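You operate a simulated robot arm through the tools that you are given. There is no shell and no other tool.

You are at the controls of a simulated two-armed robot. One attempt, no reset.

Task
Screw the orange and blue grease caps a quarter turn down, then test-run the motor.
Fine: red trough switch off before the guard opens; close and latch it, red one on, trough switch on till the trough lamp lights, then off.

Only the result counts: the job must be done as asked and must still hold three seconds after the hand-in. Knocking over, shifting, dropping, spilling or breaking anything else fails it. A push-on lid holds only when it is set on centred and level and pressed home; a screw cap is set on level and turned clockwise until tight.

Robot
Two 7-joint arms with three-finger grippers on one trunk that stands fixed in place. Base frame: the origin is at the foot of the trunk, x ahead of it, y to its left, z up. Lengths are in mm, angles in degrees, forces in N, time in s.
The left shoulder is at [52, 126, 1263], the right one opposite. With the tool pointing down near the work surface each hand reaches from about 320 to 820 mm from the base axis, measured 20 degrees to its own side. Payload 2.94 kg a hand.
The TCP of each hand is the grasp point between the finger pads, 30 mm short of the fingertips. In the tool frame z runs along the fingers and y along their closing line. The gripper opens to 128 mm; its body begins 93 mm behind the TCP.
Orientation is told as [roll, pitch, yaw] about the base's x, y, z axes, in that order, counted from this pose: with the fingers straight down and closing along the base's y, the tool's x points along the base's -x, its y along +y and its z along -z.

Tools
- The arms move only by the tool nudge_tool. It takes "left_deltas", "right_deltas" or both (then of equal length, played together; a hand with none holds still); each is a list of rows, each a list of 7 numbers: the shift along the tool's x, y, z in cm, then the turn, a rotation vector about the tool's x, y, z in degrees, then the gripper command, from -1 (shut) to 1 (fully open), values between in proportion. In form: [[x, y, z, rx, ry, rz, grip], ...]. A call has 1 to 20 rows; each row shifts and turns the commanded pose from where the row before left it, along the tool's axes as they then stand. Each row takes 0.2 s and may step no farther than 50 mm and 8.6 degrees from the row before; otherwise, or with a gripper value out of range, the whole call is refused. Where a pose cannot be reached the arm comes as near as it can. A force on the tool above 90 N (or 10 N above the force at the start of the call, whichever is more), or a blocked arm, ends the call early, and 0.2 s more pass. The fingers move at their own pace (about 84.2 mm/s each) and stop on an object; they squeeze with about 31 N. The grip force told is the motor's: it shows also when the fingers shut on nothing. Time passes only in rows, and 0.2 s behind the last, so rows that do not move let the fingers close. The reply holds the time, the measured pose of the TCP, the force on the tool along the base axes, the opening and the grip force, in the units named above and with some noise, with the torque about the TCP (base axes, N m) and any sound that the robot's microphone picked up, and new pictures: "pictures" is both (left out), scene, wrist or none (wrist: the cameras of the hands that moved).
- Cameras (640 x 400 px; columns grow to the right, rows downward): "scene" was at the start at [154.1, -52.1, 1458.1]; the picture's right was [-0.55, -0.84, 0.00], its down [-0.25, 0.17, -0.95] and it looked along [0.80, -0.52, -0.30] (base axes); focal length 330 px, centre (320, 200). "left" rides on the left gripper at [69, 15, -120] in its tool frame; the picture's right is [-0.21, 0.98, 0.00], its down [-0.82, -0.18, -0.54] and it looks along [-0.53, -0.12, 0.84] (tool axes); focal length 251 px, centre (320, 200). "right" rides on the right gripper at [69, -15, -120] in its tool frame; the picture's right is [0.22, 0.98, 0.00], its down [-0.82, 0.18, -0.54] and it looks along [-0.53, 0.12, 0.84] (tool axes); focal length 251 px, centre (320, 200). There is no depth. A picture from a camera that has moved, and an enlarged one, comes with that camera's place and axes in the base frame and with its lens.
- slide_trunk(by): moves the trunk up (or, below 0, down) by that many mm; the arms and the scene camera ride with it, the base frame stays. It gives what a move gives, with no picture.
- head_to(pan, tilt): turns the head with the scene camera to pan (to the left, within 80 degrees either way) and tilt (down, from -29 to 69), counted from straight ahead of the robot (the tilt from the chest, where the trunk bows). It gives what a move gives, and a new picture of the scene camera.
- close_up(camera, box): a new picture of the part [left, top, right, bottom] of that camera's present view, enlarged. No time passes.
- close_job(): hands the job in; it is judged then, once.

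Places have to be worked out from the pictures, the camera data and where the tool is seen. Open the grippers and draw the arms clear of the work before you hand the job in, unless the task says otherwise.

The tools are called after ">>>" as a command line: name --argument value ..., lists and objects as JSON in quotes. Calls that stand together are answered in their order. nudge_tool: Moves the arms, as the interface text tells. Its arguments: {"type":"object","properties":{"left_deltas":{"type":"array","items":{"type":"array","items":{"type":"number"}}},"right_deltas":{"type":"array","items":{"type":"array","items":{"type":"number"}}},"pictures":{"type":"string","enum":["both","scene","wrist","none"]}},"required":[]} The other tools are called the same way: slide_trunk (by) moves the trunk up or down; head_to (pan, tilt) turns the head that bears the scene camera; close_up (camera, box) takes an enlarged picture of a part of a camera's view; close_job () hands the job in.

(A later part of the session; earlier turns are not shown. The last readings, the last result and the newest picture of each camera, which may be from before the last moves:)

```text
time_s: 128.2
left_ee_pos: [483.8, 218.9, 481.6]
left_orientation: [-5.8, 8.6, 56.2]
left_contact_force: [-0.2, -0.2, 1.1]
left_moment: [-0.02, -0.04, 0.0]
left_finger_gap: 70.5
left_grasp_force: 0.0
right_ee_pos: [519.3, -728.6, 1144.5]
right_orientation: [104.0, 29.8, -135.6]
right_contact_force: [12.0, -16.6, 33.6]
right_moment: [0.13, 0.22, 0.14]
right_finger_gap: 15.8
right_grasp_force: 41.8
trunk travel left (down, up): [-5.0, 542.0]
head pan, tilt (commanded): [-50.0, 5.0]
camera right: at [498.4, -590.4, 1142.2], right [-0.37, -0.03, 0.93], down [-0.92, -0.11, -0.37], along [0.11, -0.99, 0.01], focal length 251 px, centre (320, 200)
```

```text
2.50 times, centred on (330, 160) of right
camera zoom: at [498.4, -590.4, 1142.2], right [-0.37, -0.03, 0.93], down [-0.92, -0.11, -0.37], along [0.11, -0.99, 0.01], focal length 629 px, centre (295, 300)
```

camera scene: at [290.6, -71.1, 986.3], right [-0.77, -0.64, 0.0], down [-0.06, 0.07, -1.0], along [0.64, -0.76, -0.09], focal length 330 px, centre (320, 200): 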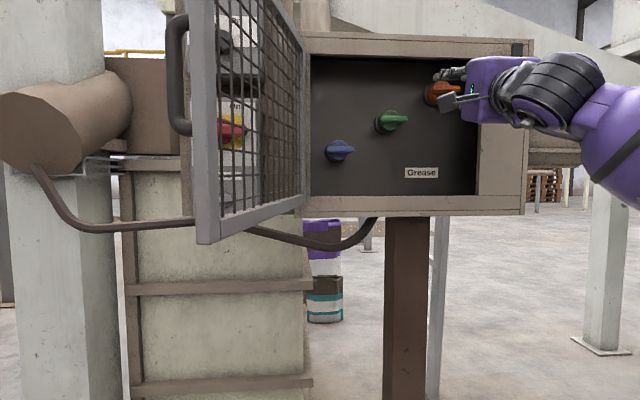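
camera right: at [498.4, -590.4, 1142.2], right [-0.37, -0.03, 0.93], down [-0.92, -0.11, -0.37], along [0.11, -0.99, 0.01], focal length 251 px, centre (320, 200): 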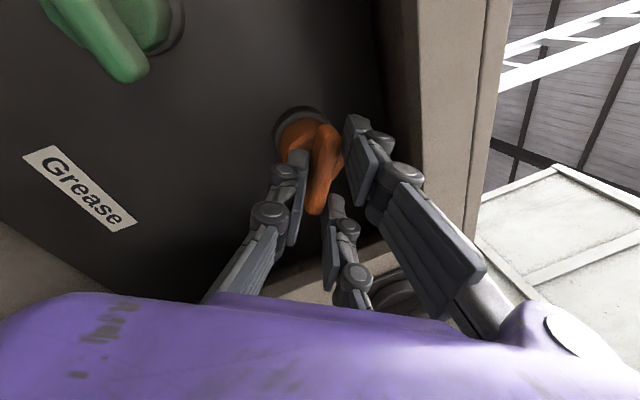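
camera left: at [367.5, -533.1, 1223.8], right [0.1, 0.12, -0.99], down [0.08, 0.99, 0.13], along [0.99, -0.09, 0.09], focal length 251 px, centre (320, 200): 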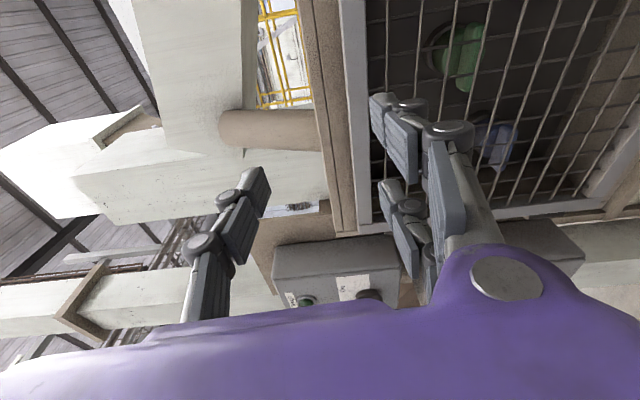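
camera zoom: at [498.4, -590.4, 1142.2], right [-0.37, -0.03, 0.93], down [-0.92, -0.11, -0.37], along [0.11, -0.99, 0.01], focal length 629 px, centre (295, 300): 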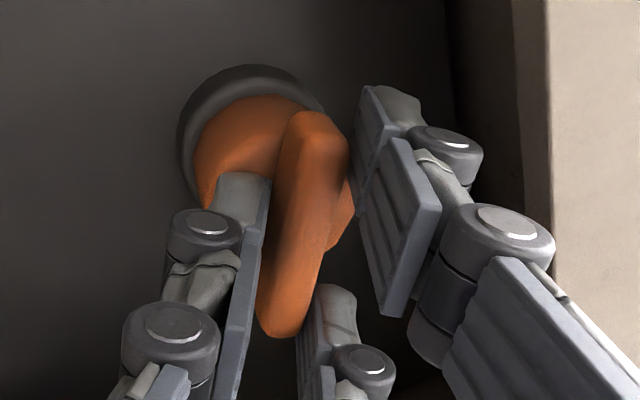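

The cap turns with the hand (30°). There is a 30 N upward pull, so I shift up 2 mm and keep turning.

>>> nudge_tool --right_deltas '[[0.15, 0.17, 0.1, 0, -1.81, 7.28, -1], [0.05, 0, 0, 0, -1.81, 7.28, -1], [0.05, 0, 0, 0, -1.81, 7.28, -1], [0.05, 0, 0, 0, -1.81, 7.28, -1]]' --pictures "wrist"

```text
time_s: 129.2
left_ee_pos: [482.3, 220.6, 482.3]
left_orientation: [-6.0, 8.6, 56.2]
left_contact_force: [-0.5, 0.1, -0.3]
left_moment: [0.01, 0.03, -0.01]
left_finger_gap: 70.3
left_grasp_force: 0.2
right_ee_pos: [519.0, -726.5, 1146.1]
right_orientation: [103.4, 59.6, -136.2]
right_contact_force: [-24.0, 24.9, -16.5]
right_moment: [1.17, 1.14, -0.09]
right_finger_gap: 15.6
right_grasp_force: 41.7
trunk travel left (down, up): [-5.0, 542.0]
head pan, tilt (commanded): [-50.0, 5.0]
camera right: at [493.6, -595.4, 1185.7], right [-0.67, -0.33, 0.66], down [-0.72, 0.09, -0.68], along [0.16, -0.94, -0.3], focal length 251 px, centre (320, 200)
```

right: 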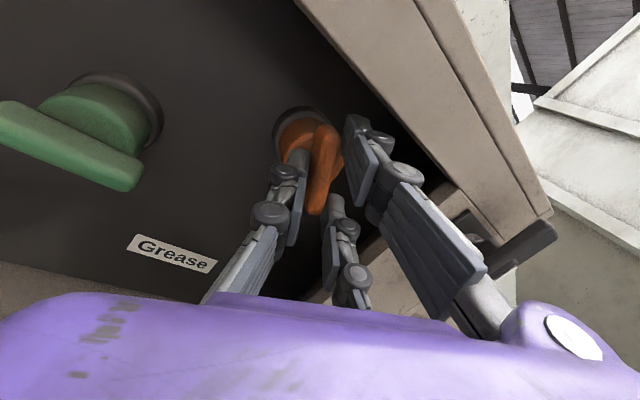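

60° done; it pushes outward a little, so I ease back 1.5 mm and finish the last 30°.

>>> nudge_tool --right_deltas '[[0.0, -0.05, -0.15, 0, -1.81, 7.28, -1], [0.05, 0, 0, 0, -1.81, 7.28, -1], [0.05, 0, 0, 0, -1.81, 7.28, -1], [0.05, 0, 0, 0, -1.81, 7.28, -1]]' --pictures "both"

>>> close_up --camera "right" --box '[220, 80, 440, 240]'

```text
time_s: 130.2
left_ee_pos: [482.5, 218.7, 482.0]
left_orientation: [-5.8, 8.5, 56.2]
left_contact_force: [0.3, 0.6, 0.9]
left_moment: [-0.03, -0.01, 0.02]
left_finger_gap: 70.4
left_grasp_force: 0.0
right_ee_pos: [520.5, -725.8, 1149.2]
right_orientation: [116.8, 89.7, -122.8]
right_contact_force: [2.5, -5.5, 13.5]
right_moment: [0.36, 0.49, 0.61]
right_finger_gap: 15.6
right_grasp_force: 41.2
trunk travel left (down, up): [-5.0, 542.0]
head pan, tilt (commanded): [-50.0, 5.0]
camera scene: at [290.1, -70.9, 986.5], right [-0.77, -0.64, 0.0], down [-0.06, 0.07, -1.0], along [0.64, -0.76, -0.09], focal length 330 px, centre (320, 200)
camera right: at [473.6, -614.4, 1218.3], right [-0.84, -0.49, 0.22], down [-0.43, 0.37, -0.82], along [0.33, -0.79, -0.53], focal length 251 px, centre (320, 200)
```

scene: 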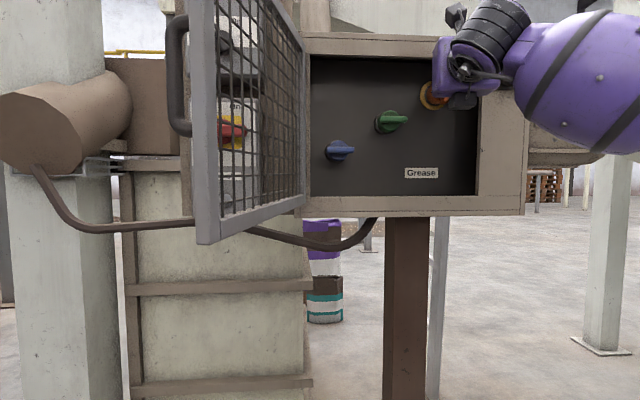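
right: 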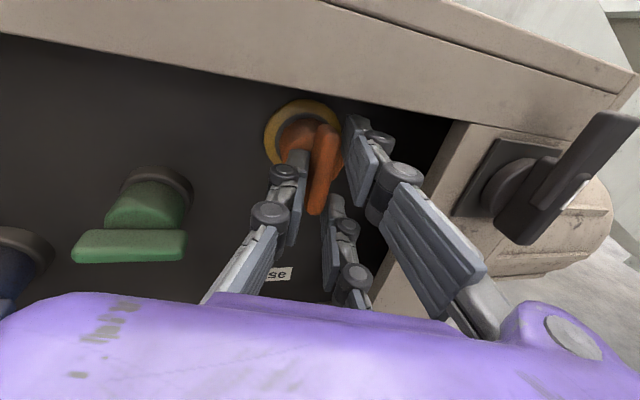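

```text
2.50 times, centred on (330, 160) of right
camera zoom: at [473.6, -614.4, 1218.3], right [-0.84, -0.49, 0.22], down [-0.43, 0.37, -0.82], along [0.33, -0.79, -0.53], focal length 629 px, centre (295, 300)
```

zoom: 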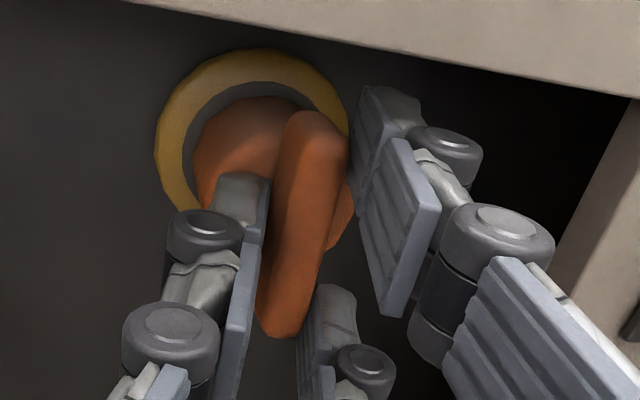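

A yellow grease ring has appeared round the orange cap, so its quarter turn is done. I open the fingers slightly (to 23 mm, the right lip is close) and slide straight out.

>>> nudge_tool --right_deltas '[[0, 0, 0, 0, 0, 0, -0.64], [0, 0, 0, 0, 0, 0, -0.64], [0, 0, -2, 0, 0, 0, -0.64], [0, 0, -2.5, 0, 0, 0, -0.64], [0, 0, -3, 0, 0, 0, -0.64], [0, 0, -3, 0, 0, 0, -0.3], [0, 0, -1, 0, 0, 0, 0]]' --pictures "both"

>>> close_up --camera "scene" --box '[310, 60, 490, 200]'

```text
time_s: 131.8
left_ee_pos: [484.1, 221.0, 482.1]
left_orientation: [-5.7, 8.6, 56.2]
left_contact_force: [1.1, -0.7, 0.3]
left_moment: [0.02, -0.01, 0.0]
left_finger_gap: 70.4
left_grasp_force: 0.0
right_ee_pos: [460.4, -626.5, 1147.3]
right_orientation: [78.9, 89.5, -160.6]
right_contact_force: [0.7, 1.2, -0.1]
right_moment: [0.01, 0.01, -0.01]
right_finger_gap: 64.0
right_grasp_force: 0.0
trunk travel left (down, up): [-5.0, 542.0]
head pan, tilt (commanded): [-50.0, 5.0]
camera scene: at [290.5, -71.1, 986.4], right [-0.77, -0.64, 0.0], down [-0.06, 0.07, -1.0], along [0.64, -0.76, -0.09], focal length 330 px, centre (320, 200)
camera right: at [415.3, -515.3, 1216.6], right [-0.84, -0.49, 0.22], down [-0.44, 0.37, -0.82], along [0.32, -0.79, -0.53], focal length 251 px, centre (320, 200)
```

scene: 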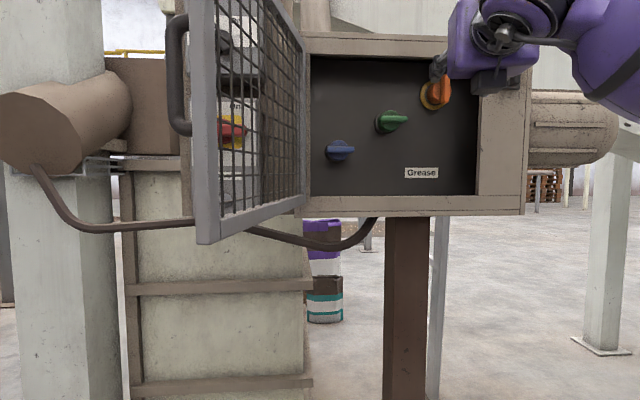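
right: 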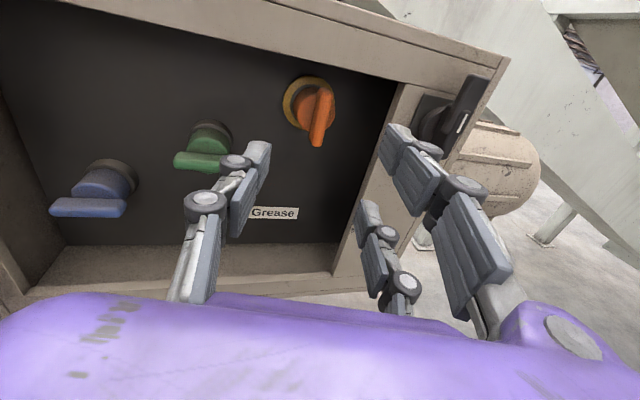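

```text
2.86 times, centred on (400, 130) of scene
camera zoom: at [290.5, -71.1, 986.4], right [-0.77, -0.64, 0.0], down [-0.06, 0.07, -1.0], along [0.64, -0.76, -0.09], focal length 942 px, centre (91, 400)
```

zoom: 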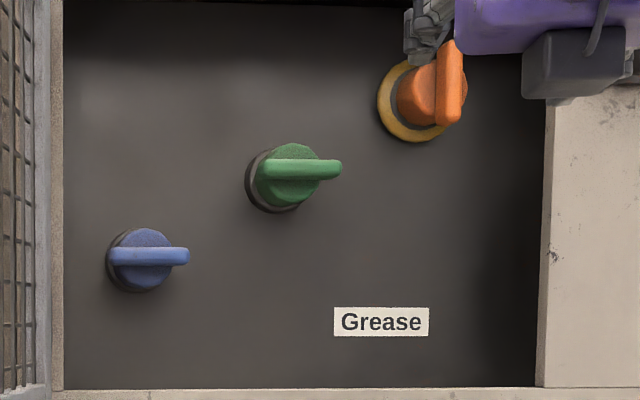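

The orange bar stands vertical. For blue I aim the hand 15° leftward (so its camera stays clear of the open guard) and move over in front of it.

>>> nudge_tool --right_deltas '[[0, 0, 0, 7.4, 0, 0, 0.0], [0, 0, 0, 7.4, 0, 0, 0.0], [0, 0, 0, 7.4, 0, 0, 0.0], [0, 0, 0, 7.3, 0, 0, 0.0], [-2.0, -2.73, 0.6, 0, 0, 0, 0.0], [-2.0, -2.73, 0.6, 0, 0, 0, 0.0], [-2.0, -2.73, 0.6, 0, 0, 0, 0.0], [-2.0, -2.73, 0.6, 0, 0, 0, 0.0], [-2.0, -2.73, 0.6, 0, 0, 0, 0.0]]' --pictures "both"

```text
time_s: 133.8
left_ee_pos: [483.9, 219.5, 482.0]
left_orientation: [-5.8, 8.6, 56.2]
left_contact_force: [-1.6, 0.9, -0.4]
left_moment: [-0.01, -0.02, 0.0]
left_finger_gap: 70.7
left_grasp_force: 0.1
right_ee_pos: [557.8, -523.9, 1048.2]
right_orientation: [48.8, 89.6, -161.3]
right_contact_force: [0.5, -0.8, 0.8]
right_moment: [-0.02, 0.03, -0.02]
right_finger_gap: 64.0
right_grasp_force: 0.0
trunk travel left (down, up): [-5.0, 542.0]
head pan, tilt (commanded): [-50.0, 5.0]
camera scene: at [290.6, -71.2, 986.3], right [-0.77, -0.64, 0.0], down [-0.06, 0.07, -1.0], along [0.64, -0.76, -0.09], focal length 330 px, centre (320, 200)
camera right: at [462.1, -450.9, 1118.3], right [-0.49, -0.84, 0.22], down [-0.56, 0.11, -0.82], along [0.67, -0.52, -0.53], focal length 251 px, centre (320, 200)
```

scene: 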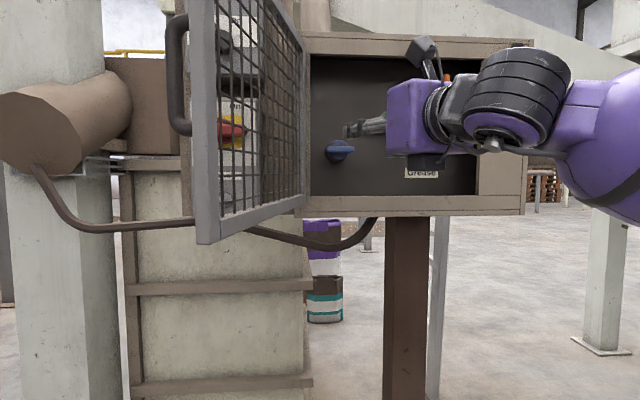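
right: 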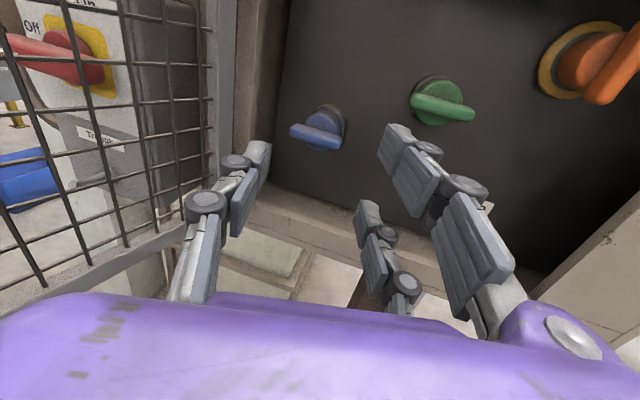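

The wrist view puts the blue bar at s≈69, z≈1030. I roll the hand to vertical closing in this heading.

>>> nudge_tool --right_deltas '[[0, 0, 0, 0, 0, -7.5, 0.0], [0, 0, 0, 0, 0, -7.5, 0.0], [0, 0, 0, 0, 0, -7.5, 0.0], [0, 0, 0, 0, 0, -7.5, 0.0], [0, 0, 0, 0, 0, -7.5, 0.0], [0, 0, 0, 0, 0, -7.5, 0.0], [0, 0, 0, 0, 0, -7.5, 0.0], [0, 0, 0, 0, 0, -7.5, 0.0], [0, 0, 0, 0, 0, -7.5, 0.0], [0, 0, 0, 0, 0, -7.5, -0.2], [0, 0, 0, 0, 0, -7.5, -0.3], [0, 0, 0, 0, 0, -7.5, -0.4]]' --pictures "both"

>>> close_up --camera "right" --box '[220, 60, 440, 220]'

```text
time_s: 136.4
left_ee_pos: [482.9, 220.0, 482.6]
left_orientation: [-5.8, 8.6, 56.3]
left_contact_force: [-0.3, 0.5, -0.5]
left_moment: [0.02, 0.03, 0.01]
left_finger_gap: 70.4
left_grasp_force: 0.1
right_ee_pos: [555.8, -523.3, 1047.4]
right_orientation: [89.7, -0.5, -120.1]
right_contact_force: [-0.4, -0.3, 1.1]
right_moment: [0.02, -0.01, -0.01]
right_finger_gap: 38.3
right_grasp_force: 0.1
trunk travel left (down, up): [-5.0, 542.0]
head pan, tilt (commanded): [-50.0, 5.0]
camera scene: at [290.5, -71.1, 986.4], right [-0.77, -0.64, 0.0], down [-0.06, 0.07, -1.0], along [0.64, -0.76, -0.09], focal length 330 px, centre (320, 200)
camera right: at [487.0, -404.0, 1032.1], right [0.12, 0.19, 0.97], down [-0.88, -0.44, 0.19], along [0.46, -0.88, 0.12], focal length 251 px, centre (320, 200)
```

scene: 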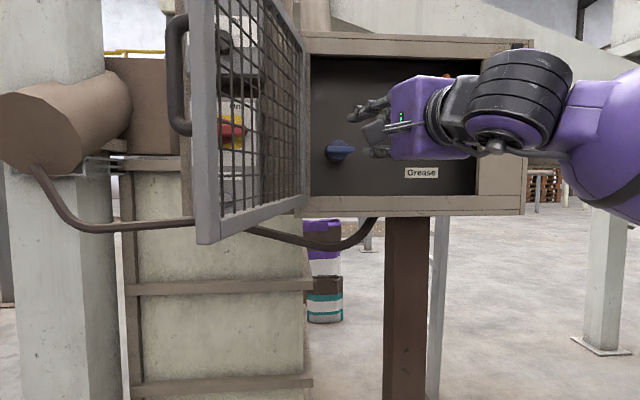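
right: 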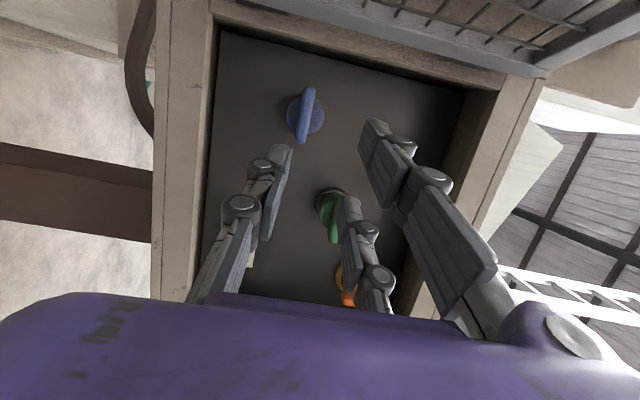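

```text
2.50 times, centred on (330, 140) of right
camera zoom: at [487.0, -404.0, 1032.1], right [0.12, 0.19, 0.97], down [-0.88, -0.44, 0.19], along [0.46, -0.88, 0.12], focal length 629 px, centre (295, 350)
```

zoom: 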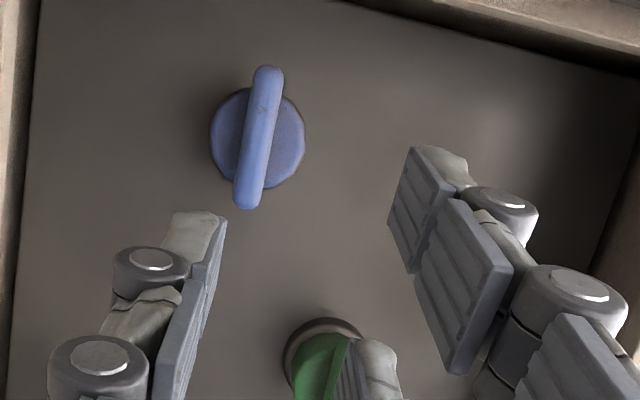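

Blue bar re-measured at s≈68, z≈1030.5, lined up along the tool axis. I lower to its height and advance to just short of it.

>>> nudge_tool --right_deltas '[[0, -1.75, 0, 0, 0, 0, -0.5], [0, 0, 2.9, 0, 0, 0, -0.5], [0, 0, 2.9, 0, 0, 0, -0.5], [0, 0, 2.9, 0, 0, 0, -0.5]]' --pictures "both"

>>> close_up --camera "right" --box '[220, 80, 440, 240]'

>>> close_up --camera "scene" --box '[300, 80, 460, 200]'

```text
time_s: 137.4
left_ee_pos: [484.1, 219.0, 482.3]
left_orientation: [-5.8, 8.6, 56.2]
left_contact_force: [0.2, 0.0, 0.5]
left_moment: [0.01, 0.02, 0.01]
left_finger_gap: 70.6
left_grasp_force: 0.1
right_ee_pos: [632.1, -567.3, 1030.6]
right_orientation: [89.8, -0.3, -120.0]
right_contact_force: [0.5, -0.5, 0.3]
right_moment: [0.06, 0.05, -0.01]
right_finger_gap: 32.0
right_grasp_force: 0.0
trunk travel left (down, up): [-5.0, 542.0]
head pan, tilt (commanded): [-50.0, 5.0]
camera scene: at [290.6, -71.2, 986.3], right [-0.77, -0.64, 0.0], down [-0.06, 0.07, -1.0], along [0.64, -0.76, -0.09], focal length 330 px, centre (320, 200)
camera right: at [563.4, -448.0, 1015.9], right [0.11, 0.19, 0.98], down [-0.88, -0.44, 0.19], along [0.46, -0.88, 0.12], focal length 251 px, centre (320, 200)
```

scene: 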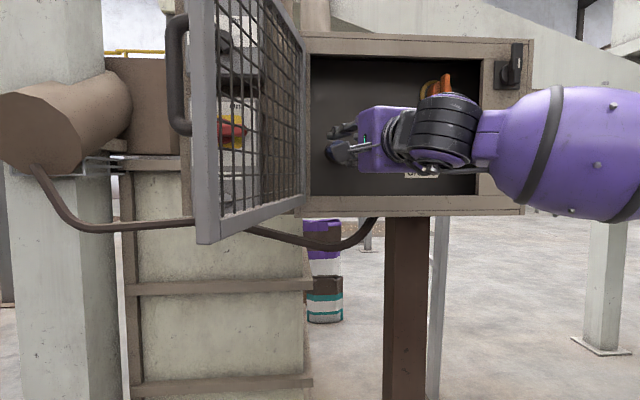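
right: 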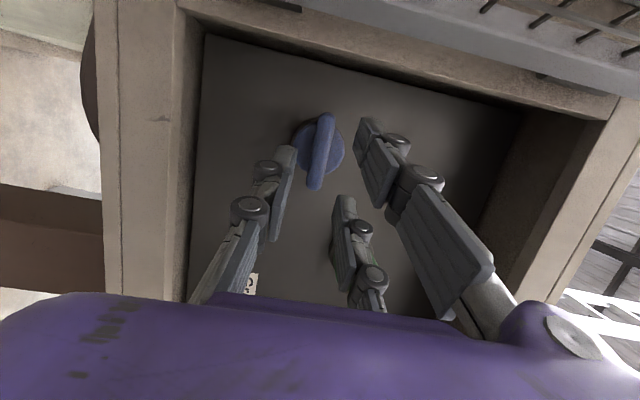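

```text
2.50 times, centred on (330, 160) of right
camera zoom: at [563.4, -448.0, 1015.9], right [0.11, 0.19, 0.98], down [-0.88, -0.44, 0.19], along [0.46, -0.88, 0.12], focal length 629 px, centre (295, 300)
```

zoom: 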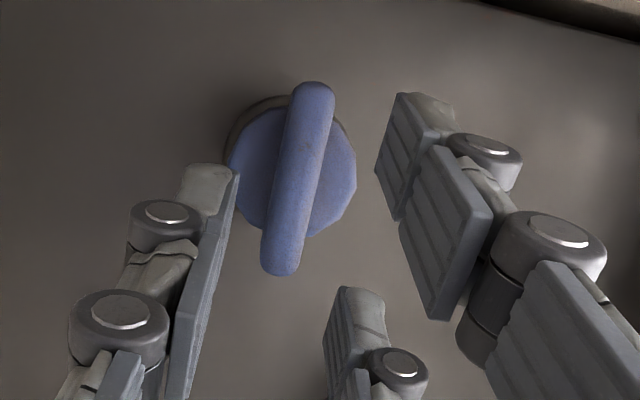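

```text
3.33 times, centred on (380, 140) of scene
camera zoom: at [290.6, -71.2, 986.3], right [-0.77, -0.64, 0.0], down [-0.06, 0.07, -1.0], along [0.64, -0.76, -0.09], focal length 1099 px, centre (120, 400)
```

zoom: 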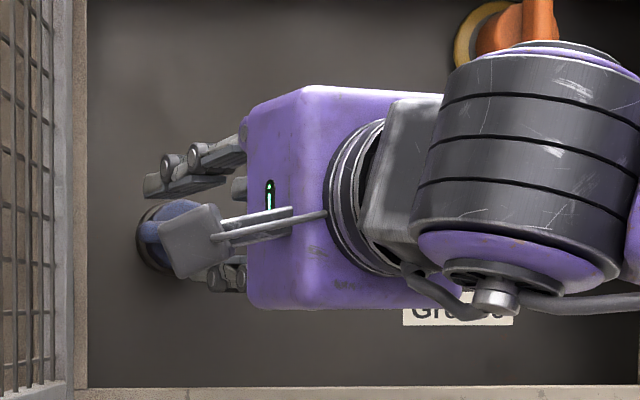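

The blue bar is centred (d≈46, s≈68, z≈1031.5). I go in 35 mm and close.

>>> nudge_tool --right_deltas '[[0, 0.1, 1.75, 0, 0, 0, -0.5], [0, 0, 1.7, 0, 0, 0, -0.5], [0, 0, 0, 0, 0, 0, -0.75], [0, 0, 0, 0, 0, 0, -1], [0, 0, 0, 0, 0, 0, -1]]' --pictures "wrist"

>>> close_up --camera "right" --box '[220, 80, 440, 240]'

```text
time_s: 138.6
left_ee_pos: [483.0, 219.1, 482.0]
left_orientation: [-5.9, 8.6, 56.2]
left_contact_force: [-0.2, 0.3, -0.1]
left_moment: [0.01, -0.02, -0.01]
left_finger_gap: 70.2
left_grasp_force: 0.0
right_ee_pos: [661.8, -586.8, 1030.6]
right_orientation: [89.7, -0.4, -120.0]
right_contact_force: [1.3, -1.2, 1.4]
right_moment: [0.49, -0.31, -0.27]
right_finger_gap: 11.8
right_grasp_force: 38.5
trunk travel left (down, up): [-5.0, 542.0]
head pan, tilt (commanded): [-50.0, 5.0]
camera right: at [592.1, -465.8, 1015.8], right [0.11, 0.19, 0.98], down [-0.88, -0.44, 0.19], along [0.46, -0.88, 0.11], focal length 251 px, centre (320, 200)
```

right: 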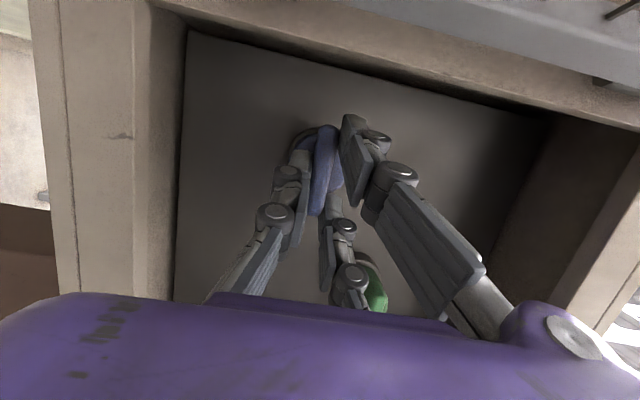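

```text
2.50 times, centred on (330, 160) of right
camera zoom: at [592.1, -465.8, 1015.8], right [0.11, 0.19, 0.98], down [-0.88, -0.44, 0.19], along [0.46, -0.88, 0.11], focal length 629 px, centre (295, 300)
```

zoom: 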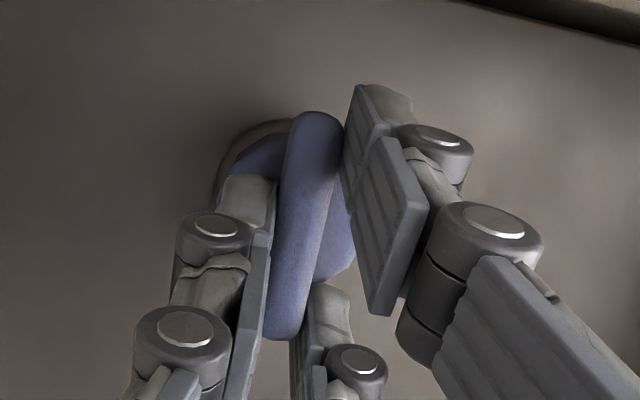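

Clean grip on the blue bar (11.8 mm, almost no force). I turn it clockwise about the cap axis.

>>> nudge_tool --right_deltas '[[0, -0.08, 0, -1.94, 0, 7.24, -1], [0, -0.08, 0, -1.94, 0, 7.24, -1], [0, -0.08, 0, -1.94, 0, 7.24, -1], [0, -0.08, 0, -1.94, 0, 7.24, -1]]' --pictures "wrist"

```text
time_s: 139.6
left_ee_pos: [484.0, 219.2, 482.2]
left_orientation: [-5.9, 8.7, 56.2]
left_contact_force: [0.3, -0.6, 0.2]
left_moment: [-0.02, 0.02, -0.02]
left_finger_gap: 70.6
left_grasp_force: 0.2
right_ee_pos: [662.3, -585.3, 1027.4]
right_orientation: [98.3, 28.7, -118.0]
right_contact_force: [11.4, -8.6, 8.8]
right_moment: [-0.35, -0.42, 0.44]
right_finger_gap: 11.8
right_grasp_force: 38.4
trunk travel left (down, up): [-5.0, 542.0]
head pan, tilt (commanded): [-50.0, 5.0]
camera right: at [594.9, -463.1, 1032.1], right [-0.25, -0.18, 0.95], down [-0.86, -0.42, -0.31], along [0.45, -0.89, -0.05], focal length 251 px, centre (320, 200)
```

right: 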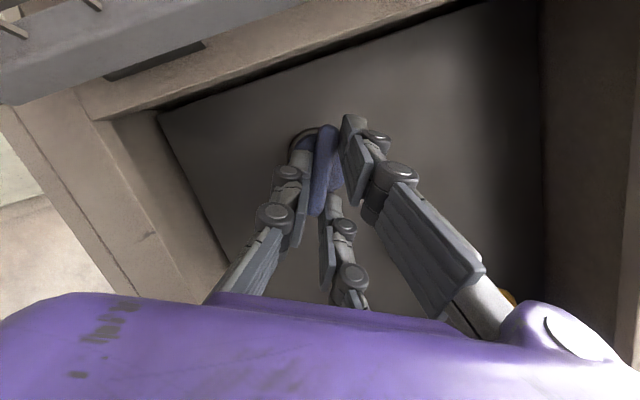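

It follows well (30°, small forces). I continue another 30°.

>>> nudge_tool --right_deltas '[[0, -0.06, 0, -1.94, 0, 7.24, -1], [0, -0.06, 0, -1.94, 0, 7.24, -1], [0, -0.06, 0, -1.94, 0, 7.24, -1], [0, -0.06, 0, -1.94, 0, 7.24, -1]]' --pictures "wrist"

```text
time_s: 140.6
left_ee_pos: [483.5, 216.5, 483.8]
left_orientation: [-5.7, 8.3, 56.2]
left_contact_force: [0.9, -0.4, -0.2]
left_moment: [0.01, 0.01, -0.01]
left_finger_gap: 70.5
left_grasp_force: 0.0
right_ee_pos: [664.3, -578.5, 1030.4]
right_orientation: [112.6, 57.0, -109.3]
right_contact_force: [-20.4, -33.6, -19.2]
right_moment: [0.42, 0.5, -1.16]
right_finger_gap: 12.1
right_grasp_force: 38.9
right hand out of reach, approached as far as the arm can: row 4
trunk travel left (down, up): [-5.0, 542.0]
head pan, tilt (commanded): [-50.0, 5.0]
camera right: at [595.2, -461.1, 1056.6], right [-0.57, -0.48, 0.67], down [-0.67, -0.2, -0.71], along [0.48, -0.85, -0.21], focal length 251 px, centre (320, 200)
```

right: 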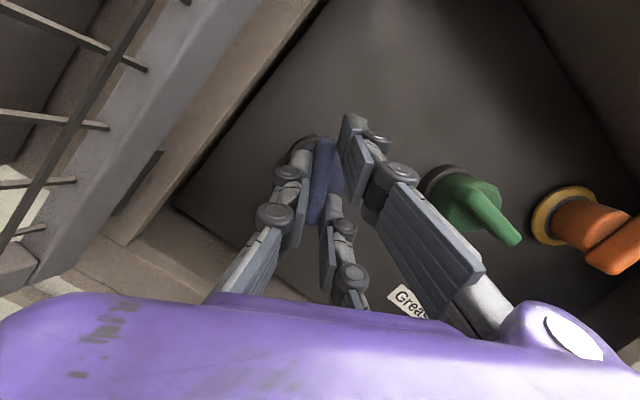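

The arm hit a reach limit at 60° with that tilt and the hand is being pulled off the axis. The tilt is about the closing axis, so I straighten the hand (ry -15°) while holding the bar.

>>> nudge_tool --right_deltas '[[0, 0, 0, 0, -5, 0, -1], [0, 0, 0, 0, -5, 0, -1], [0.1, 0, 0, 0, -5, 0, -1]]' --pictures "wrist"

>>> close_up --camera "right" --box '[220, 80, 440, 240]'

```text
time_s: 141.4
left_ee_pos: [483.5, 218.2, 483.2]
left_orientation: [-5.8, 8.4, 56.2]
left_contact_force: [-0.7, 0.6, -0.7]
left_moment: [-0.01, -0.01, -0.03]
left_finger_gap: 70.3
left_grasp_force: 0.1
right_ee_pos: [665.5, -570.7, 1038.9]
right_orientation: [90.0, 59.8, -135.2]
right_contact_force: [-2.5, -31.0, 13.0]
right_moment: [-1.35, -0.78, -0.3]
right_finger_gap: 9.5
right_grasp_force: 37.5
trunk travel left (down, up): [-5.0, 542.0]
head pan, tilt (commanded): [-50.0, 5.0]
camera right: at [616.0, -452.2, 1092.0], right [-0.52, -0.52, 0.68], down [-0.78, -0.02, -0.62], along [0.33, -0.86, -0.4], focal length 251 px, centre (320, 200)
```

right: 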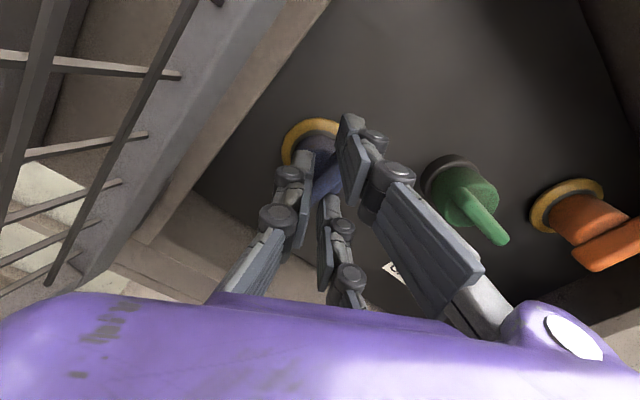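

```text
2.50 times, centred on (330, 160) of right
camera zoom: at [616.0, -452.2, 1092.0], right [-0.52, -0.52, 0.68], down [-0.78, -0.02, -0.62], along [0.33, -0.86, -0.4], focal length 629 px, centre (295, 300)
```

zoom: 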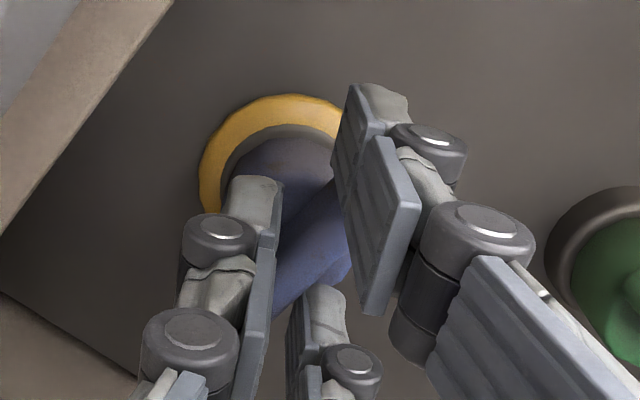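

A grease ring has appeared round the blue cap too, but the bar seems to have slipped in the grip. I release, back out and look at the actual bar angle.

>>> nudge_tool --right_deltas '[[0, 0, 0, 0, 0, 0, -0.5], [0, 0, 0, 0, 0, 0, -0.4], [0, 0, -2.5, 0, 0, 0, -0.4], [0, 0, -3, 0, 0, 0, -0.4], [0, 0, -3, 0, 0, 0, -0.2], [0, 0, -2, 0, 0, 0, 0]]' --pictures "both"

>>> close_up --camera "scene" --box '[310, 60, 490, 200]'

>>> close_up --camera "right" --box '[200, 60, 520, 260]'

```text
time_s: 142.8
left_ee_pos: [483.0, 220.2, 480.7]
left_orientation: [-5.9, 8.6, 56.1]
left_contact_force: [0.1, 0.1, 0.5]
left_moment: [0.01, -0.01, -0.01]
left_finger_gap: 70.7
left_grasp_force: 0.1
right_ee_pos: [593.2, -491.1, 1037.3]
right_orientation: [89.6, 59.5, -135.4]
right_contact_force: [0.0, 0.3, -0.3]
right_moment: [0.03, -0.01, -0.01]
right_finger_gap: 64.2
right_grasp_force: 0.1
trunk travel left (down, up): [-5.0, 542.0]
head pan, tilt (commanded): [-50.0, 5.0]
camera scene: at [290.5, -71.1, 986.4], right [-0.77, -0.64, 0.0], down [-0.06, 0.07, -1.0], along [0.64, -0.76, -0.09], focal length 330 px, centre (320, 200)
camera right: at [542.8, -372.6, 1090.4], right [-0.52, -0.52, 0.68], down [-0.79, -0.02, -0.62], along [0.33, -0.85, -0.4], focal length 251 px, centre (320, 200)
```

scene: 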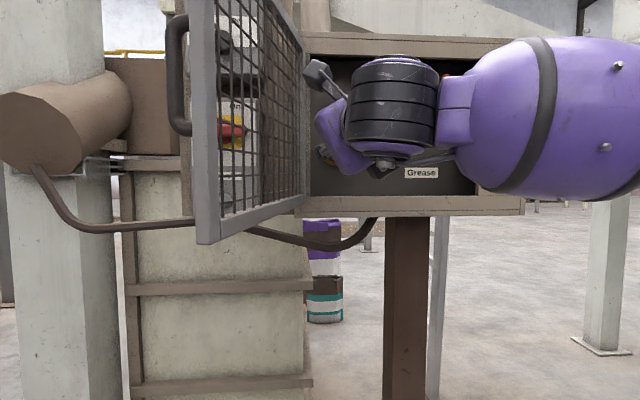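
right: 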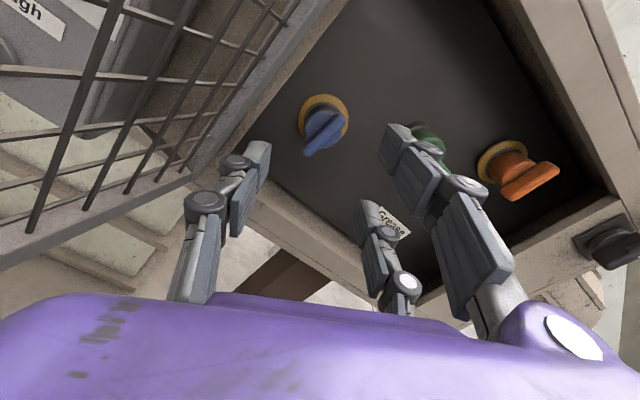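

```text
2.86 times, centred on (400, 130) of scene
camera zoom: at [290.5, -71.1, 986.4], right [-0.77, -0.64, 0.0], down [-0.06, 0.07, -1.0], along [0.64, -0.76, -0.09], focal length 942 px, centre (91, 400)
```

zoom: 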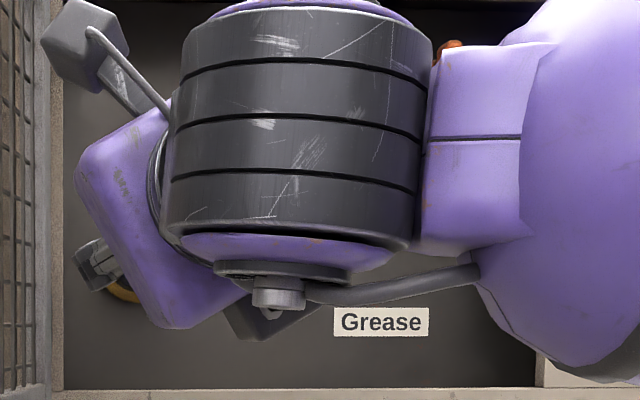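

```text
2.00 times, centred on (360, 160) of right
camera zoom: at [542.8, -372.6, 1090.4], right [-0.52, -0.52, 0.68], down [-0.79, -0.02, -0.62], along [0.33, -0.85, -0.4], focal length 503 px, centre (240, 280)
```

zoom: 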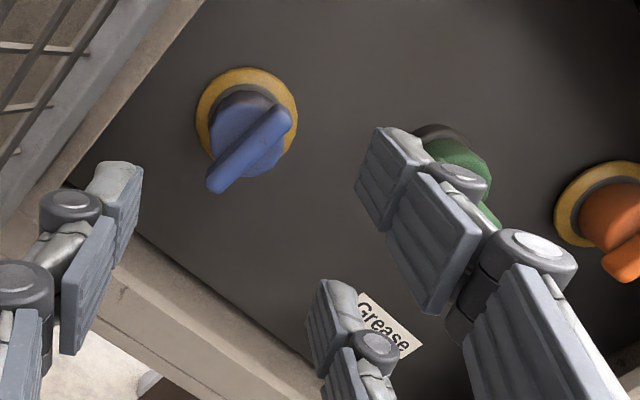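

Both blue-bar ends compute to the same s (68), so the blue bar is vertical: a full quarter turn. Now I take the right hand out to the right side, clear of the guard's swing.

>>> nudge_tool --right_deltas '[[0, 0, -2, 0, 0, 0, 0], [-1.04, 3.81, 0, 0, 0, 0, -0.3], [-1.04, 3.81, 0, 0, 0, 0, -0.6], [-1.04, 3.81, 0, 0, 0, 0, -1], [-1.04, 3.81, 0, 0, 0, 0, -1], [-1.04, 3.81, 0, 0, 0, 0, -1], [-1.04, 3.81, 0, 0, 0, 0, -1], [-1.04, 3.81, 0, 0, 0, 0, -1], [-1.04, 3.81, 0, 0, 0, 0, -1], [-1.04, 3.81, 0, 0, 0, 0, -1], [0, 0, 0, 0, 0, 7.5, -1], [0, 0, 0, 0, 0, 7.5, -1], [0, 0, 0, 0, 0, 7.5, -1], [0, 0, 0, 0, 0, 7.5, -1]]' --pictures "both"

>>> close_up --camera "scene" --box '[310, 60, 490, 200]'

```text
time_s: 145.8
left_ee_pos: [482.9, 219.8, 481.8]
left_orientation: [-5.8, 8.6, 56.2]
left_contact_force: [1.1, 0.6, 0.2]
left_moment: [0.01, 0.01, 0.0]
left_finger_gap: 70.3
left_grasp_force: 0.1
right_ee_pos: [335.6, -721.2, 1131.7]
right_orientation: [59.9, 89.7, -165.1]
right_contact_force: [-0.2, -0.1, 0.9]
right_moment: [-0.01, 0.01, 0.02]
right_finger_gap: 0.0
right_grasp_force: 2.5
trunk travel left (down, up): [-5.0, 542.0]
head pan, tilt (commanded): [-50.0, 5.0]
camera scene: at [290.5, -71.1, 986.4], right [-0.77, -0.64, 0.0], down [-0.06, 0.07, -1.0], along [0.64, -0.76, -0.09], focal length 330 px, centre (320, 200)
camera right: at [263.9, -625.1, 1200.9], right [-0.69, -0.69, 0.22], down [-0.51, 0.25, -0.82], along [0.51, -0.68, -0.53], focal length 251 px, centre (320, 200)
```

scene: 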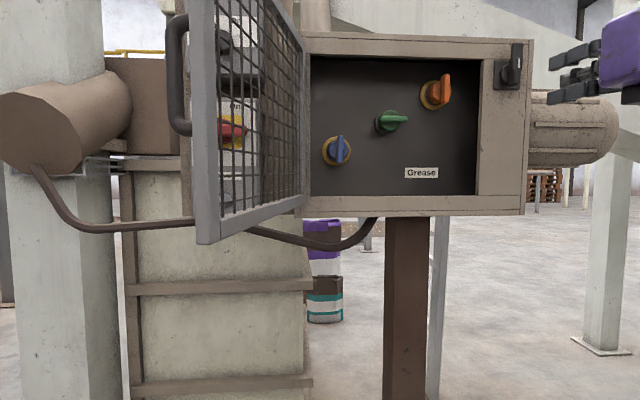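
right: 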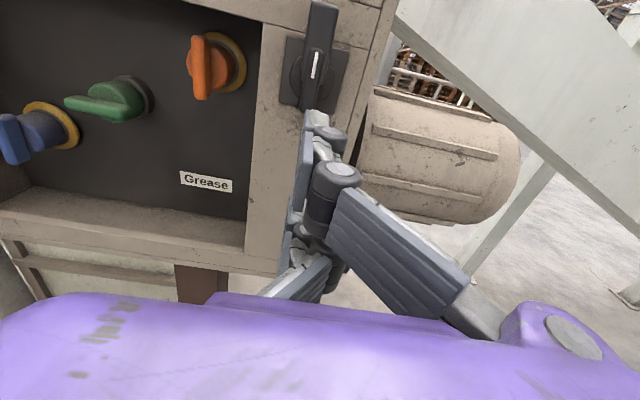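

```text
2.86 times, centred on (400, 130) of scene
camera zoom: at [290.5, -71.1, 986.4], right [-0.77, -0.64, 0.0], down [-0.06, 0.07, -1.0], along [0.64, -0.76, -0.09], focal length 942 px, centre (91, 400)
```

zoom: 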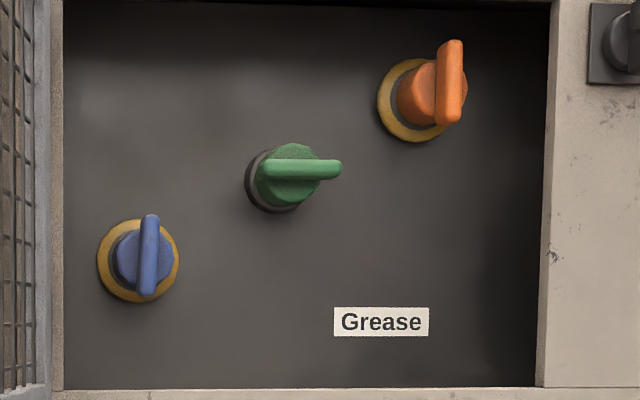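

Both caps stand vertical with grease rings and green is untouched. To close the guard I'll push it from outside with the left hand first, so I draw the right hand back out of its path and start raising the left.

>>> nudge_tool --right_deltas '[[0, 1.0, -3.0, 0, 0, 0, -1], [0, 1.0, -3.0, 0, 0, 0, -1], [0, 1.0, -3.0, 0, 0, 0, -1]]' --pictures "none"

>>> nudge_tool --left_deltas '[[0, 0, 0, 0, 0, 8, 0.1], [0, 0, 0, 0, 0, 8, 0.0], [0, 0, 0, 0, 0, 8, -0.2], [0, 0, 0, 0, 0, 8, -0.4], [0, 0, 0, 0, 0, 8, -0.6], [0, 0, 0, 0, 0, 8, -1], [0, 0, 0, 0, 0, 8, -1], [-1.06, -2.02, -3.95, 0, 0, 0, -1], [-1.06, -2.02, -3.95, 0, 0, 0, -1], [-1.06, -2.02, -3.95, 0, 0, 0, -1], [-1.06, -2.02, -3.95, 0, 0, 0, -1], [-1.06, -2.02, -3.95, 0, 0, 0, -1], [-1.06, -2.02, -3.95, 0, 0, 0, -1], [-1.06, -2.02, -3.95, 0, 0, 0, -1], [-1.06, -2.02, -3.95, 0, 0, 0, -1], [-1.06, -2.02, -3.95, 0, 0, 0, -1], [-1.06, -2.02, -3.95, 0, 0, 0, -1], [-1.06, -2.02, -3.95, 0, 0, 0, -1]]' --pictures "none"

>>> head_to --pan -20 --tilt -5

```text
time_s: 146.6
left_ee_pos: [482.2, 220.1, 482.1]
left_orientation: [-5.8, 8.6, 56.2]
left_contact_force: [0.6, -0.3, -0.3]
left_moment: [-0.02, 0.05, -0.03]
left_finger_gap: 70.6
left_grasp_force: 0.0
right_ee_pos: [250.5, -679.4, 1131.3]
right_orientation: [65.9, 89.5, -159.1]
right_contact_force: [0.3, 0.3, -0.6]
right_moment: [-0.01, 0.0, 0.01]
right_finger_gap: 0.1
right_grasp_force: 3.1
trunk travel left (down, up): [-5.0, 542.0]
head pan, tilt (commanded): [-50.0, 5.0]
```

```text
time_s: 150.4
left_ee_pos: [603.9, 79.1, 951.1]
left_orientation: [-10.4, 0.0, 0.7]
left_contact_force: [0.8, -0.5, -0.6]
left_moment: [-0.02, 0.02, 0.01]
left_finger_gap: 0.0
left_grasp_force: 2.8
right_ee_pos: [250.9, -680.1, 1130.8]
right_orientation: [66.7, 89.6, -158.6]
right_contact_force: [-0.3, -0.4, -0.5]
right_moment: [-0.02, -0.01, 0.01]
right_finger_gap: 0.0
right_grasp_force: 3.1
trunk travel left (down, up): [-5.0, 542.0]
head pan, tilt (commanded): [-50.0, 5.0]
```

```text
time_s: 151.4
left_ee_pos: [603.0, 79.9, 949.6]
left_orientation: [-10.4, -0.1, 0.7]
left_contact_force: [0.0, 1.0, 0.2]
left_moment: [0.01, -0.01, 0.0]
left_finger_gap: 0.0
left_grasp_force: 3.1
right_ee_pos: [249.7, -678.3, 1130.0]
right_orientation: [67.8, 89.5, -157.3]
right_contact_force: [0.6, 0.8, -0.5]
right_moment: [-0.01, 0.02, 0.02]
right_finger_gap: 0.0
right_grasp_force: 2.5
trunk travel left (down, up): [-5.0, 542.0]
head pan, tilt (commanded): [-20.0, -5.0]
camera scene: at [313.7, -30.8, 1002.0], right [-0.34, -0.94, 0.0], down [0.08, -0.03, -1.0], along [0.94, -0.34, 0.09], focal length 330 px, centre (320, 200)
```

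scene: 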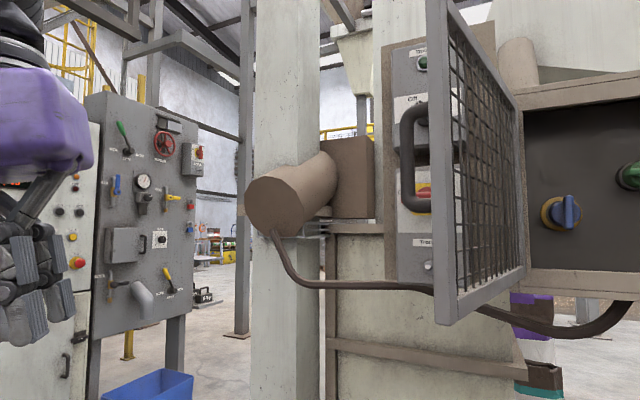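

The left hand is up at [603, 80, 950] and the guard's outer side with handle is in view. I tip the left hand to point toward -y.

>>> nudge_tool --left_deltas '[[0, 0, 0, 7.24, 0, 0, -1], [0, 0, 0, 7.24, 0, 0, -1], [0, 0, 0, 7.24, 0, 0, -1], [0, 0, 0, 7.24, 0, 0, -1], [0, 0, 0, 7.24, 0, 0, -1], [0, 0, 0, 7.24, 0, 0, -1], [0, 0, 0, 7.24, 0, 0, -1], [0, 0, 0, 7.24, 0, 0, -1], [0, 0, 0, 7.24, 0, 0, -1], [0, 0, 0, 7.24, 0, 0, -1], [0, 0, 0, 7.24, 0, 0, -1]]' --pictures "both"

```text
time_s: 153.8
left_ee_pos: [603.0, 80.7, 951.3]
left_orientation: [-90.1, 0.2, 0.7]
left_contact_force: [0.9, -1.4, -0.4]
left_moment: [-0.01, 0.02, 0.0]
left_finger_gap: 0.0
left_grasp_force: 3.4
right_ee_pos: [251.1, -680.1, 1130.8]
right_orientation: [67.7, 89.5, -157.3]
right_contact_force: [-0.1, 0.0, 0.4]
right_moment: [-0.03, 0.03, 0.03]
right_finger_gap: 0.0
right_grasp_force: 3.2
trunk travel left (down, up): [-5.0, 542.0]
head pan, tilt (commanded): [-20.0, -5.0]
camera scene: at [313.9, -30.6, 1002.0], right [-0.34, -0.94, 0.0], down [0.08, -0.03, -1.0], along [0.94, -0.34, 0.09], focal length 330 px, centre (320, 200)
camera left: at [532.6, 200.0, 933.6], right [0.21, 0.0, -0.98], down [0.81, 0.55, 0.18], along [0.54, -0.83, 0.12], focal length 251 px, centre (320, 200)
```

scene: 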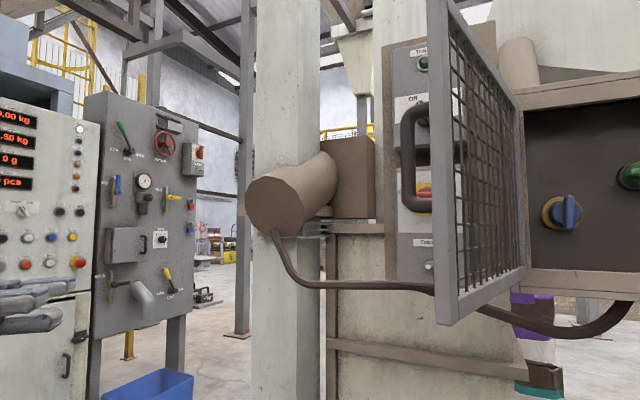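
left: 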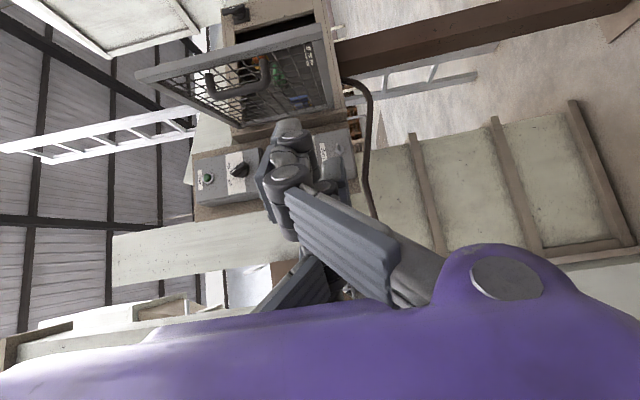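

The left hand points at the guard's outer side. I raise it to handle height and bring it near the handle.

>>> nudge_tool --left_deltas '[[0.0, -2.07, 3.5, 0, 0, 0, -1], [0.0, -2.07, 3.5, 0, 0, 0, -1], [0.0, -2.07, 3.5, 0, 0, 0, -1], [0.0, -2.07, 3.5, 0, 0, 0, -1], [0.0, -2.07, 3.5, 0, 0, 0, -1], [0.0, -2.07, 3.0, 0, 0, 0, -1]]' --pictures "both"

```text
time_s: 155.2
left_ee_pos: [604.5, -123.9, 1073.3]
left_orientation: [-90.0, 0.0, 0.7]
left_contact_force: [0.5, -0.1, -0.5]
left_moment: [0.02, 0.02, -0.02]
left_finger_gap: 0.0
left_grasp_force: 3.6
right_ee_pos: [251.0, -679.3, 1131.1]
right_orientation: [65.9, 89.4, -159.1]
right_contact_force: [0.1, 0.5, -0.4]
right_moment: [0.0, -0.02, 0.0]
right_finger_gap: 0.0
right_grasp_force: 2.8
trunk travel left (down, up): [-5.0, 542.0]
head pan, tilt (commanded): [-20.0, -5.0]
camera scene: at [313.6, -30.9, 1002.1], right [-0.34, -0.94, 0.0], down [0.08, -0.03, -1.0], along [0.94, -0.34, 0.09], focal length 330 px, centre (320, 200)
camera left: at [533.9, -5.6, 1058.0], right [0.21, 0.0, -0.98], down [0.81, 0.55, 0.18], along [0.54, -0.83, 0.12], focal length 251 px, centre (320, 200)
```

scene: 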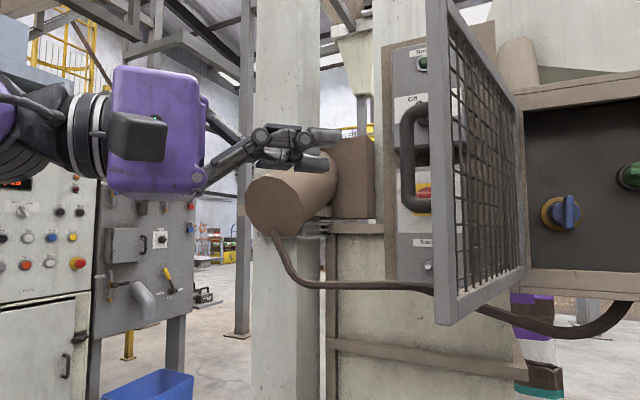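
left: 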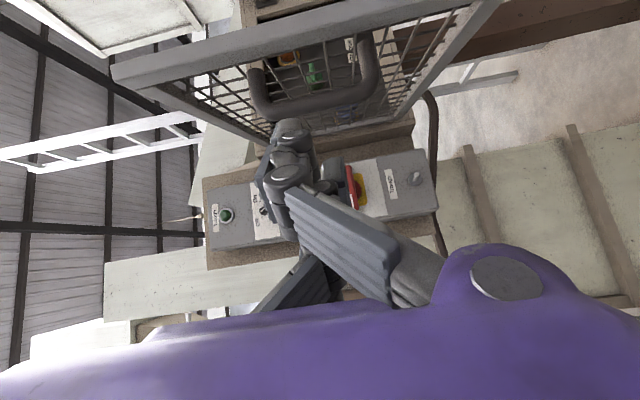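

I push on the handle along the closing arc, first from about 103° to 75°.

>>> nudge_tool --left_deltas '[[1.2, 0, 3.55, 0, 0, 0, -1], [1.2, 0, 3.55, 0, 0, 0, -1], [3.4, 0, 2.25, 0, 0, 0, -1], [3.4, 0, 2.25, 0, 0, 0, -1], [3.15, 0, 2.8, 0, 0, 0, -1], [3.15, 0, 2.8, 0, 0, 0, -1]]' --pictures "both"

```text
time_s: 156.6
left_ee_pos: [455.5, -299.6, 1073.3]
left_orientation: [-90.1, -0.2, 1.2]
left_contact_force: [9.8, -9.5, 18.1]
left_moment: [0.51, -2.26, 0.14]
left_finger_gap: 5.9
left_grasp_force: 4.9
right_ee_pos: [251.4, -679.2, 1131.5]
right_orientation: [63.3, 89.6, -161.8]
right_contact_force: [-0.3, 0.2, -0.5]
right_moment: [0.0, 0.01, 0.04]
right_finger_gap: 0.0
right_grasp_force: 3.0
trunk travel left (down, up): [-5.0, 542.0]
head pan, tilt (commanded): [-20.0, -5.0]
camera scene: at [313.6, -31.1, 1002.1], right [-0.34, -0.94, 0.0], down [0.08, -0.03, -1.0], along [0.94, -0.34, 0.09], focal length 330 px, centre (320, 200)
camera left: at [384.1, -180.5, 1057.2], right [0.22, 0.0, -0.98], down [0.81, 0.56, 0.18], along [0.54, -0.83, 0.12], focal length 251 px, centre (320, 200)
```

scene: 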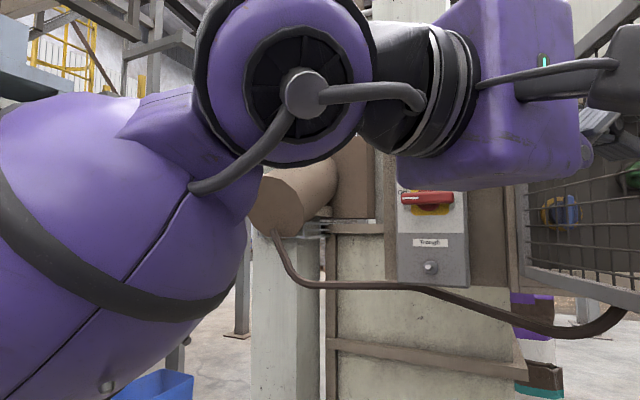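
left: 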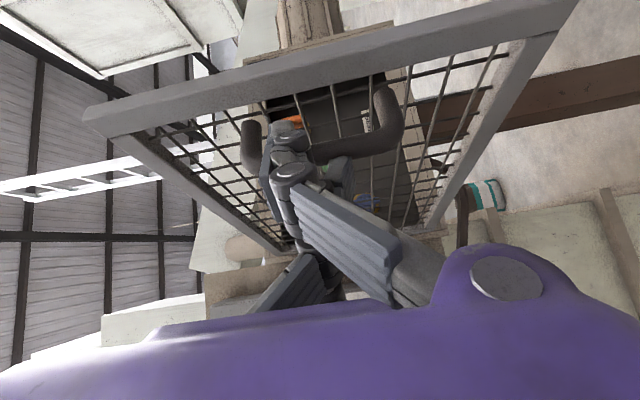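

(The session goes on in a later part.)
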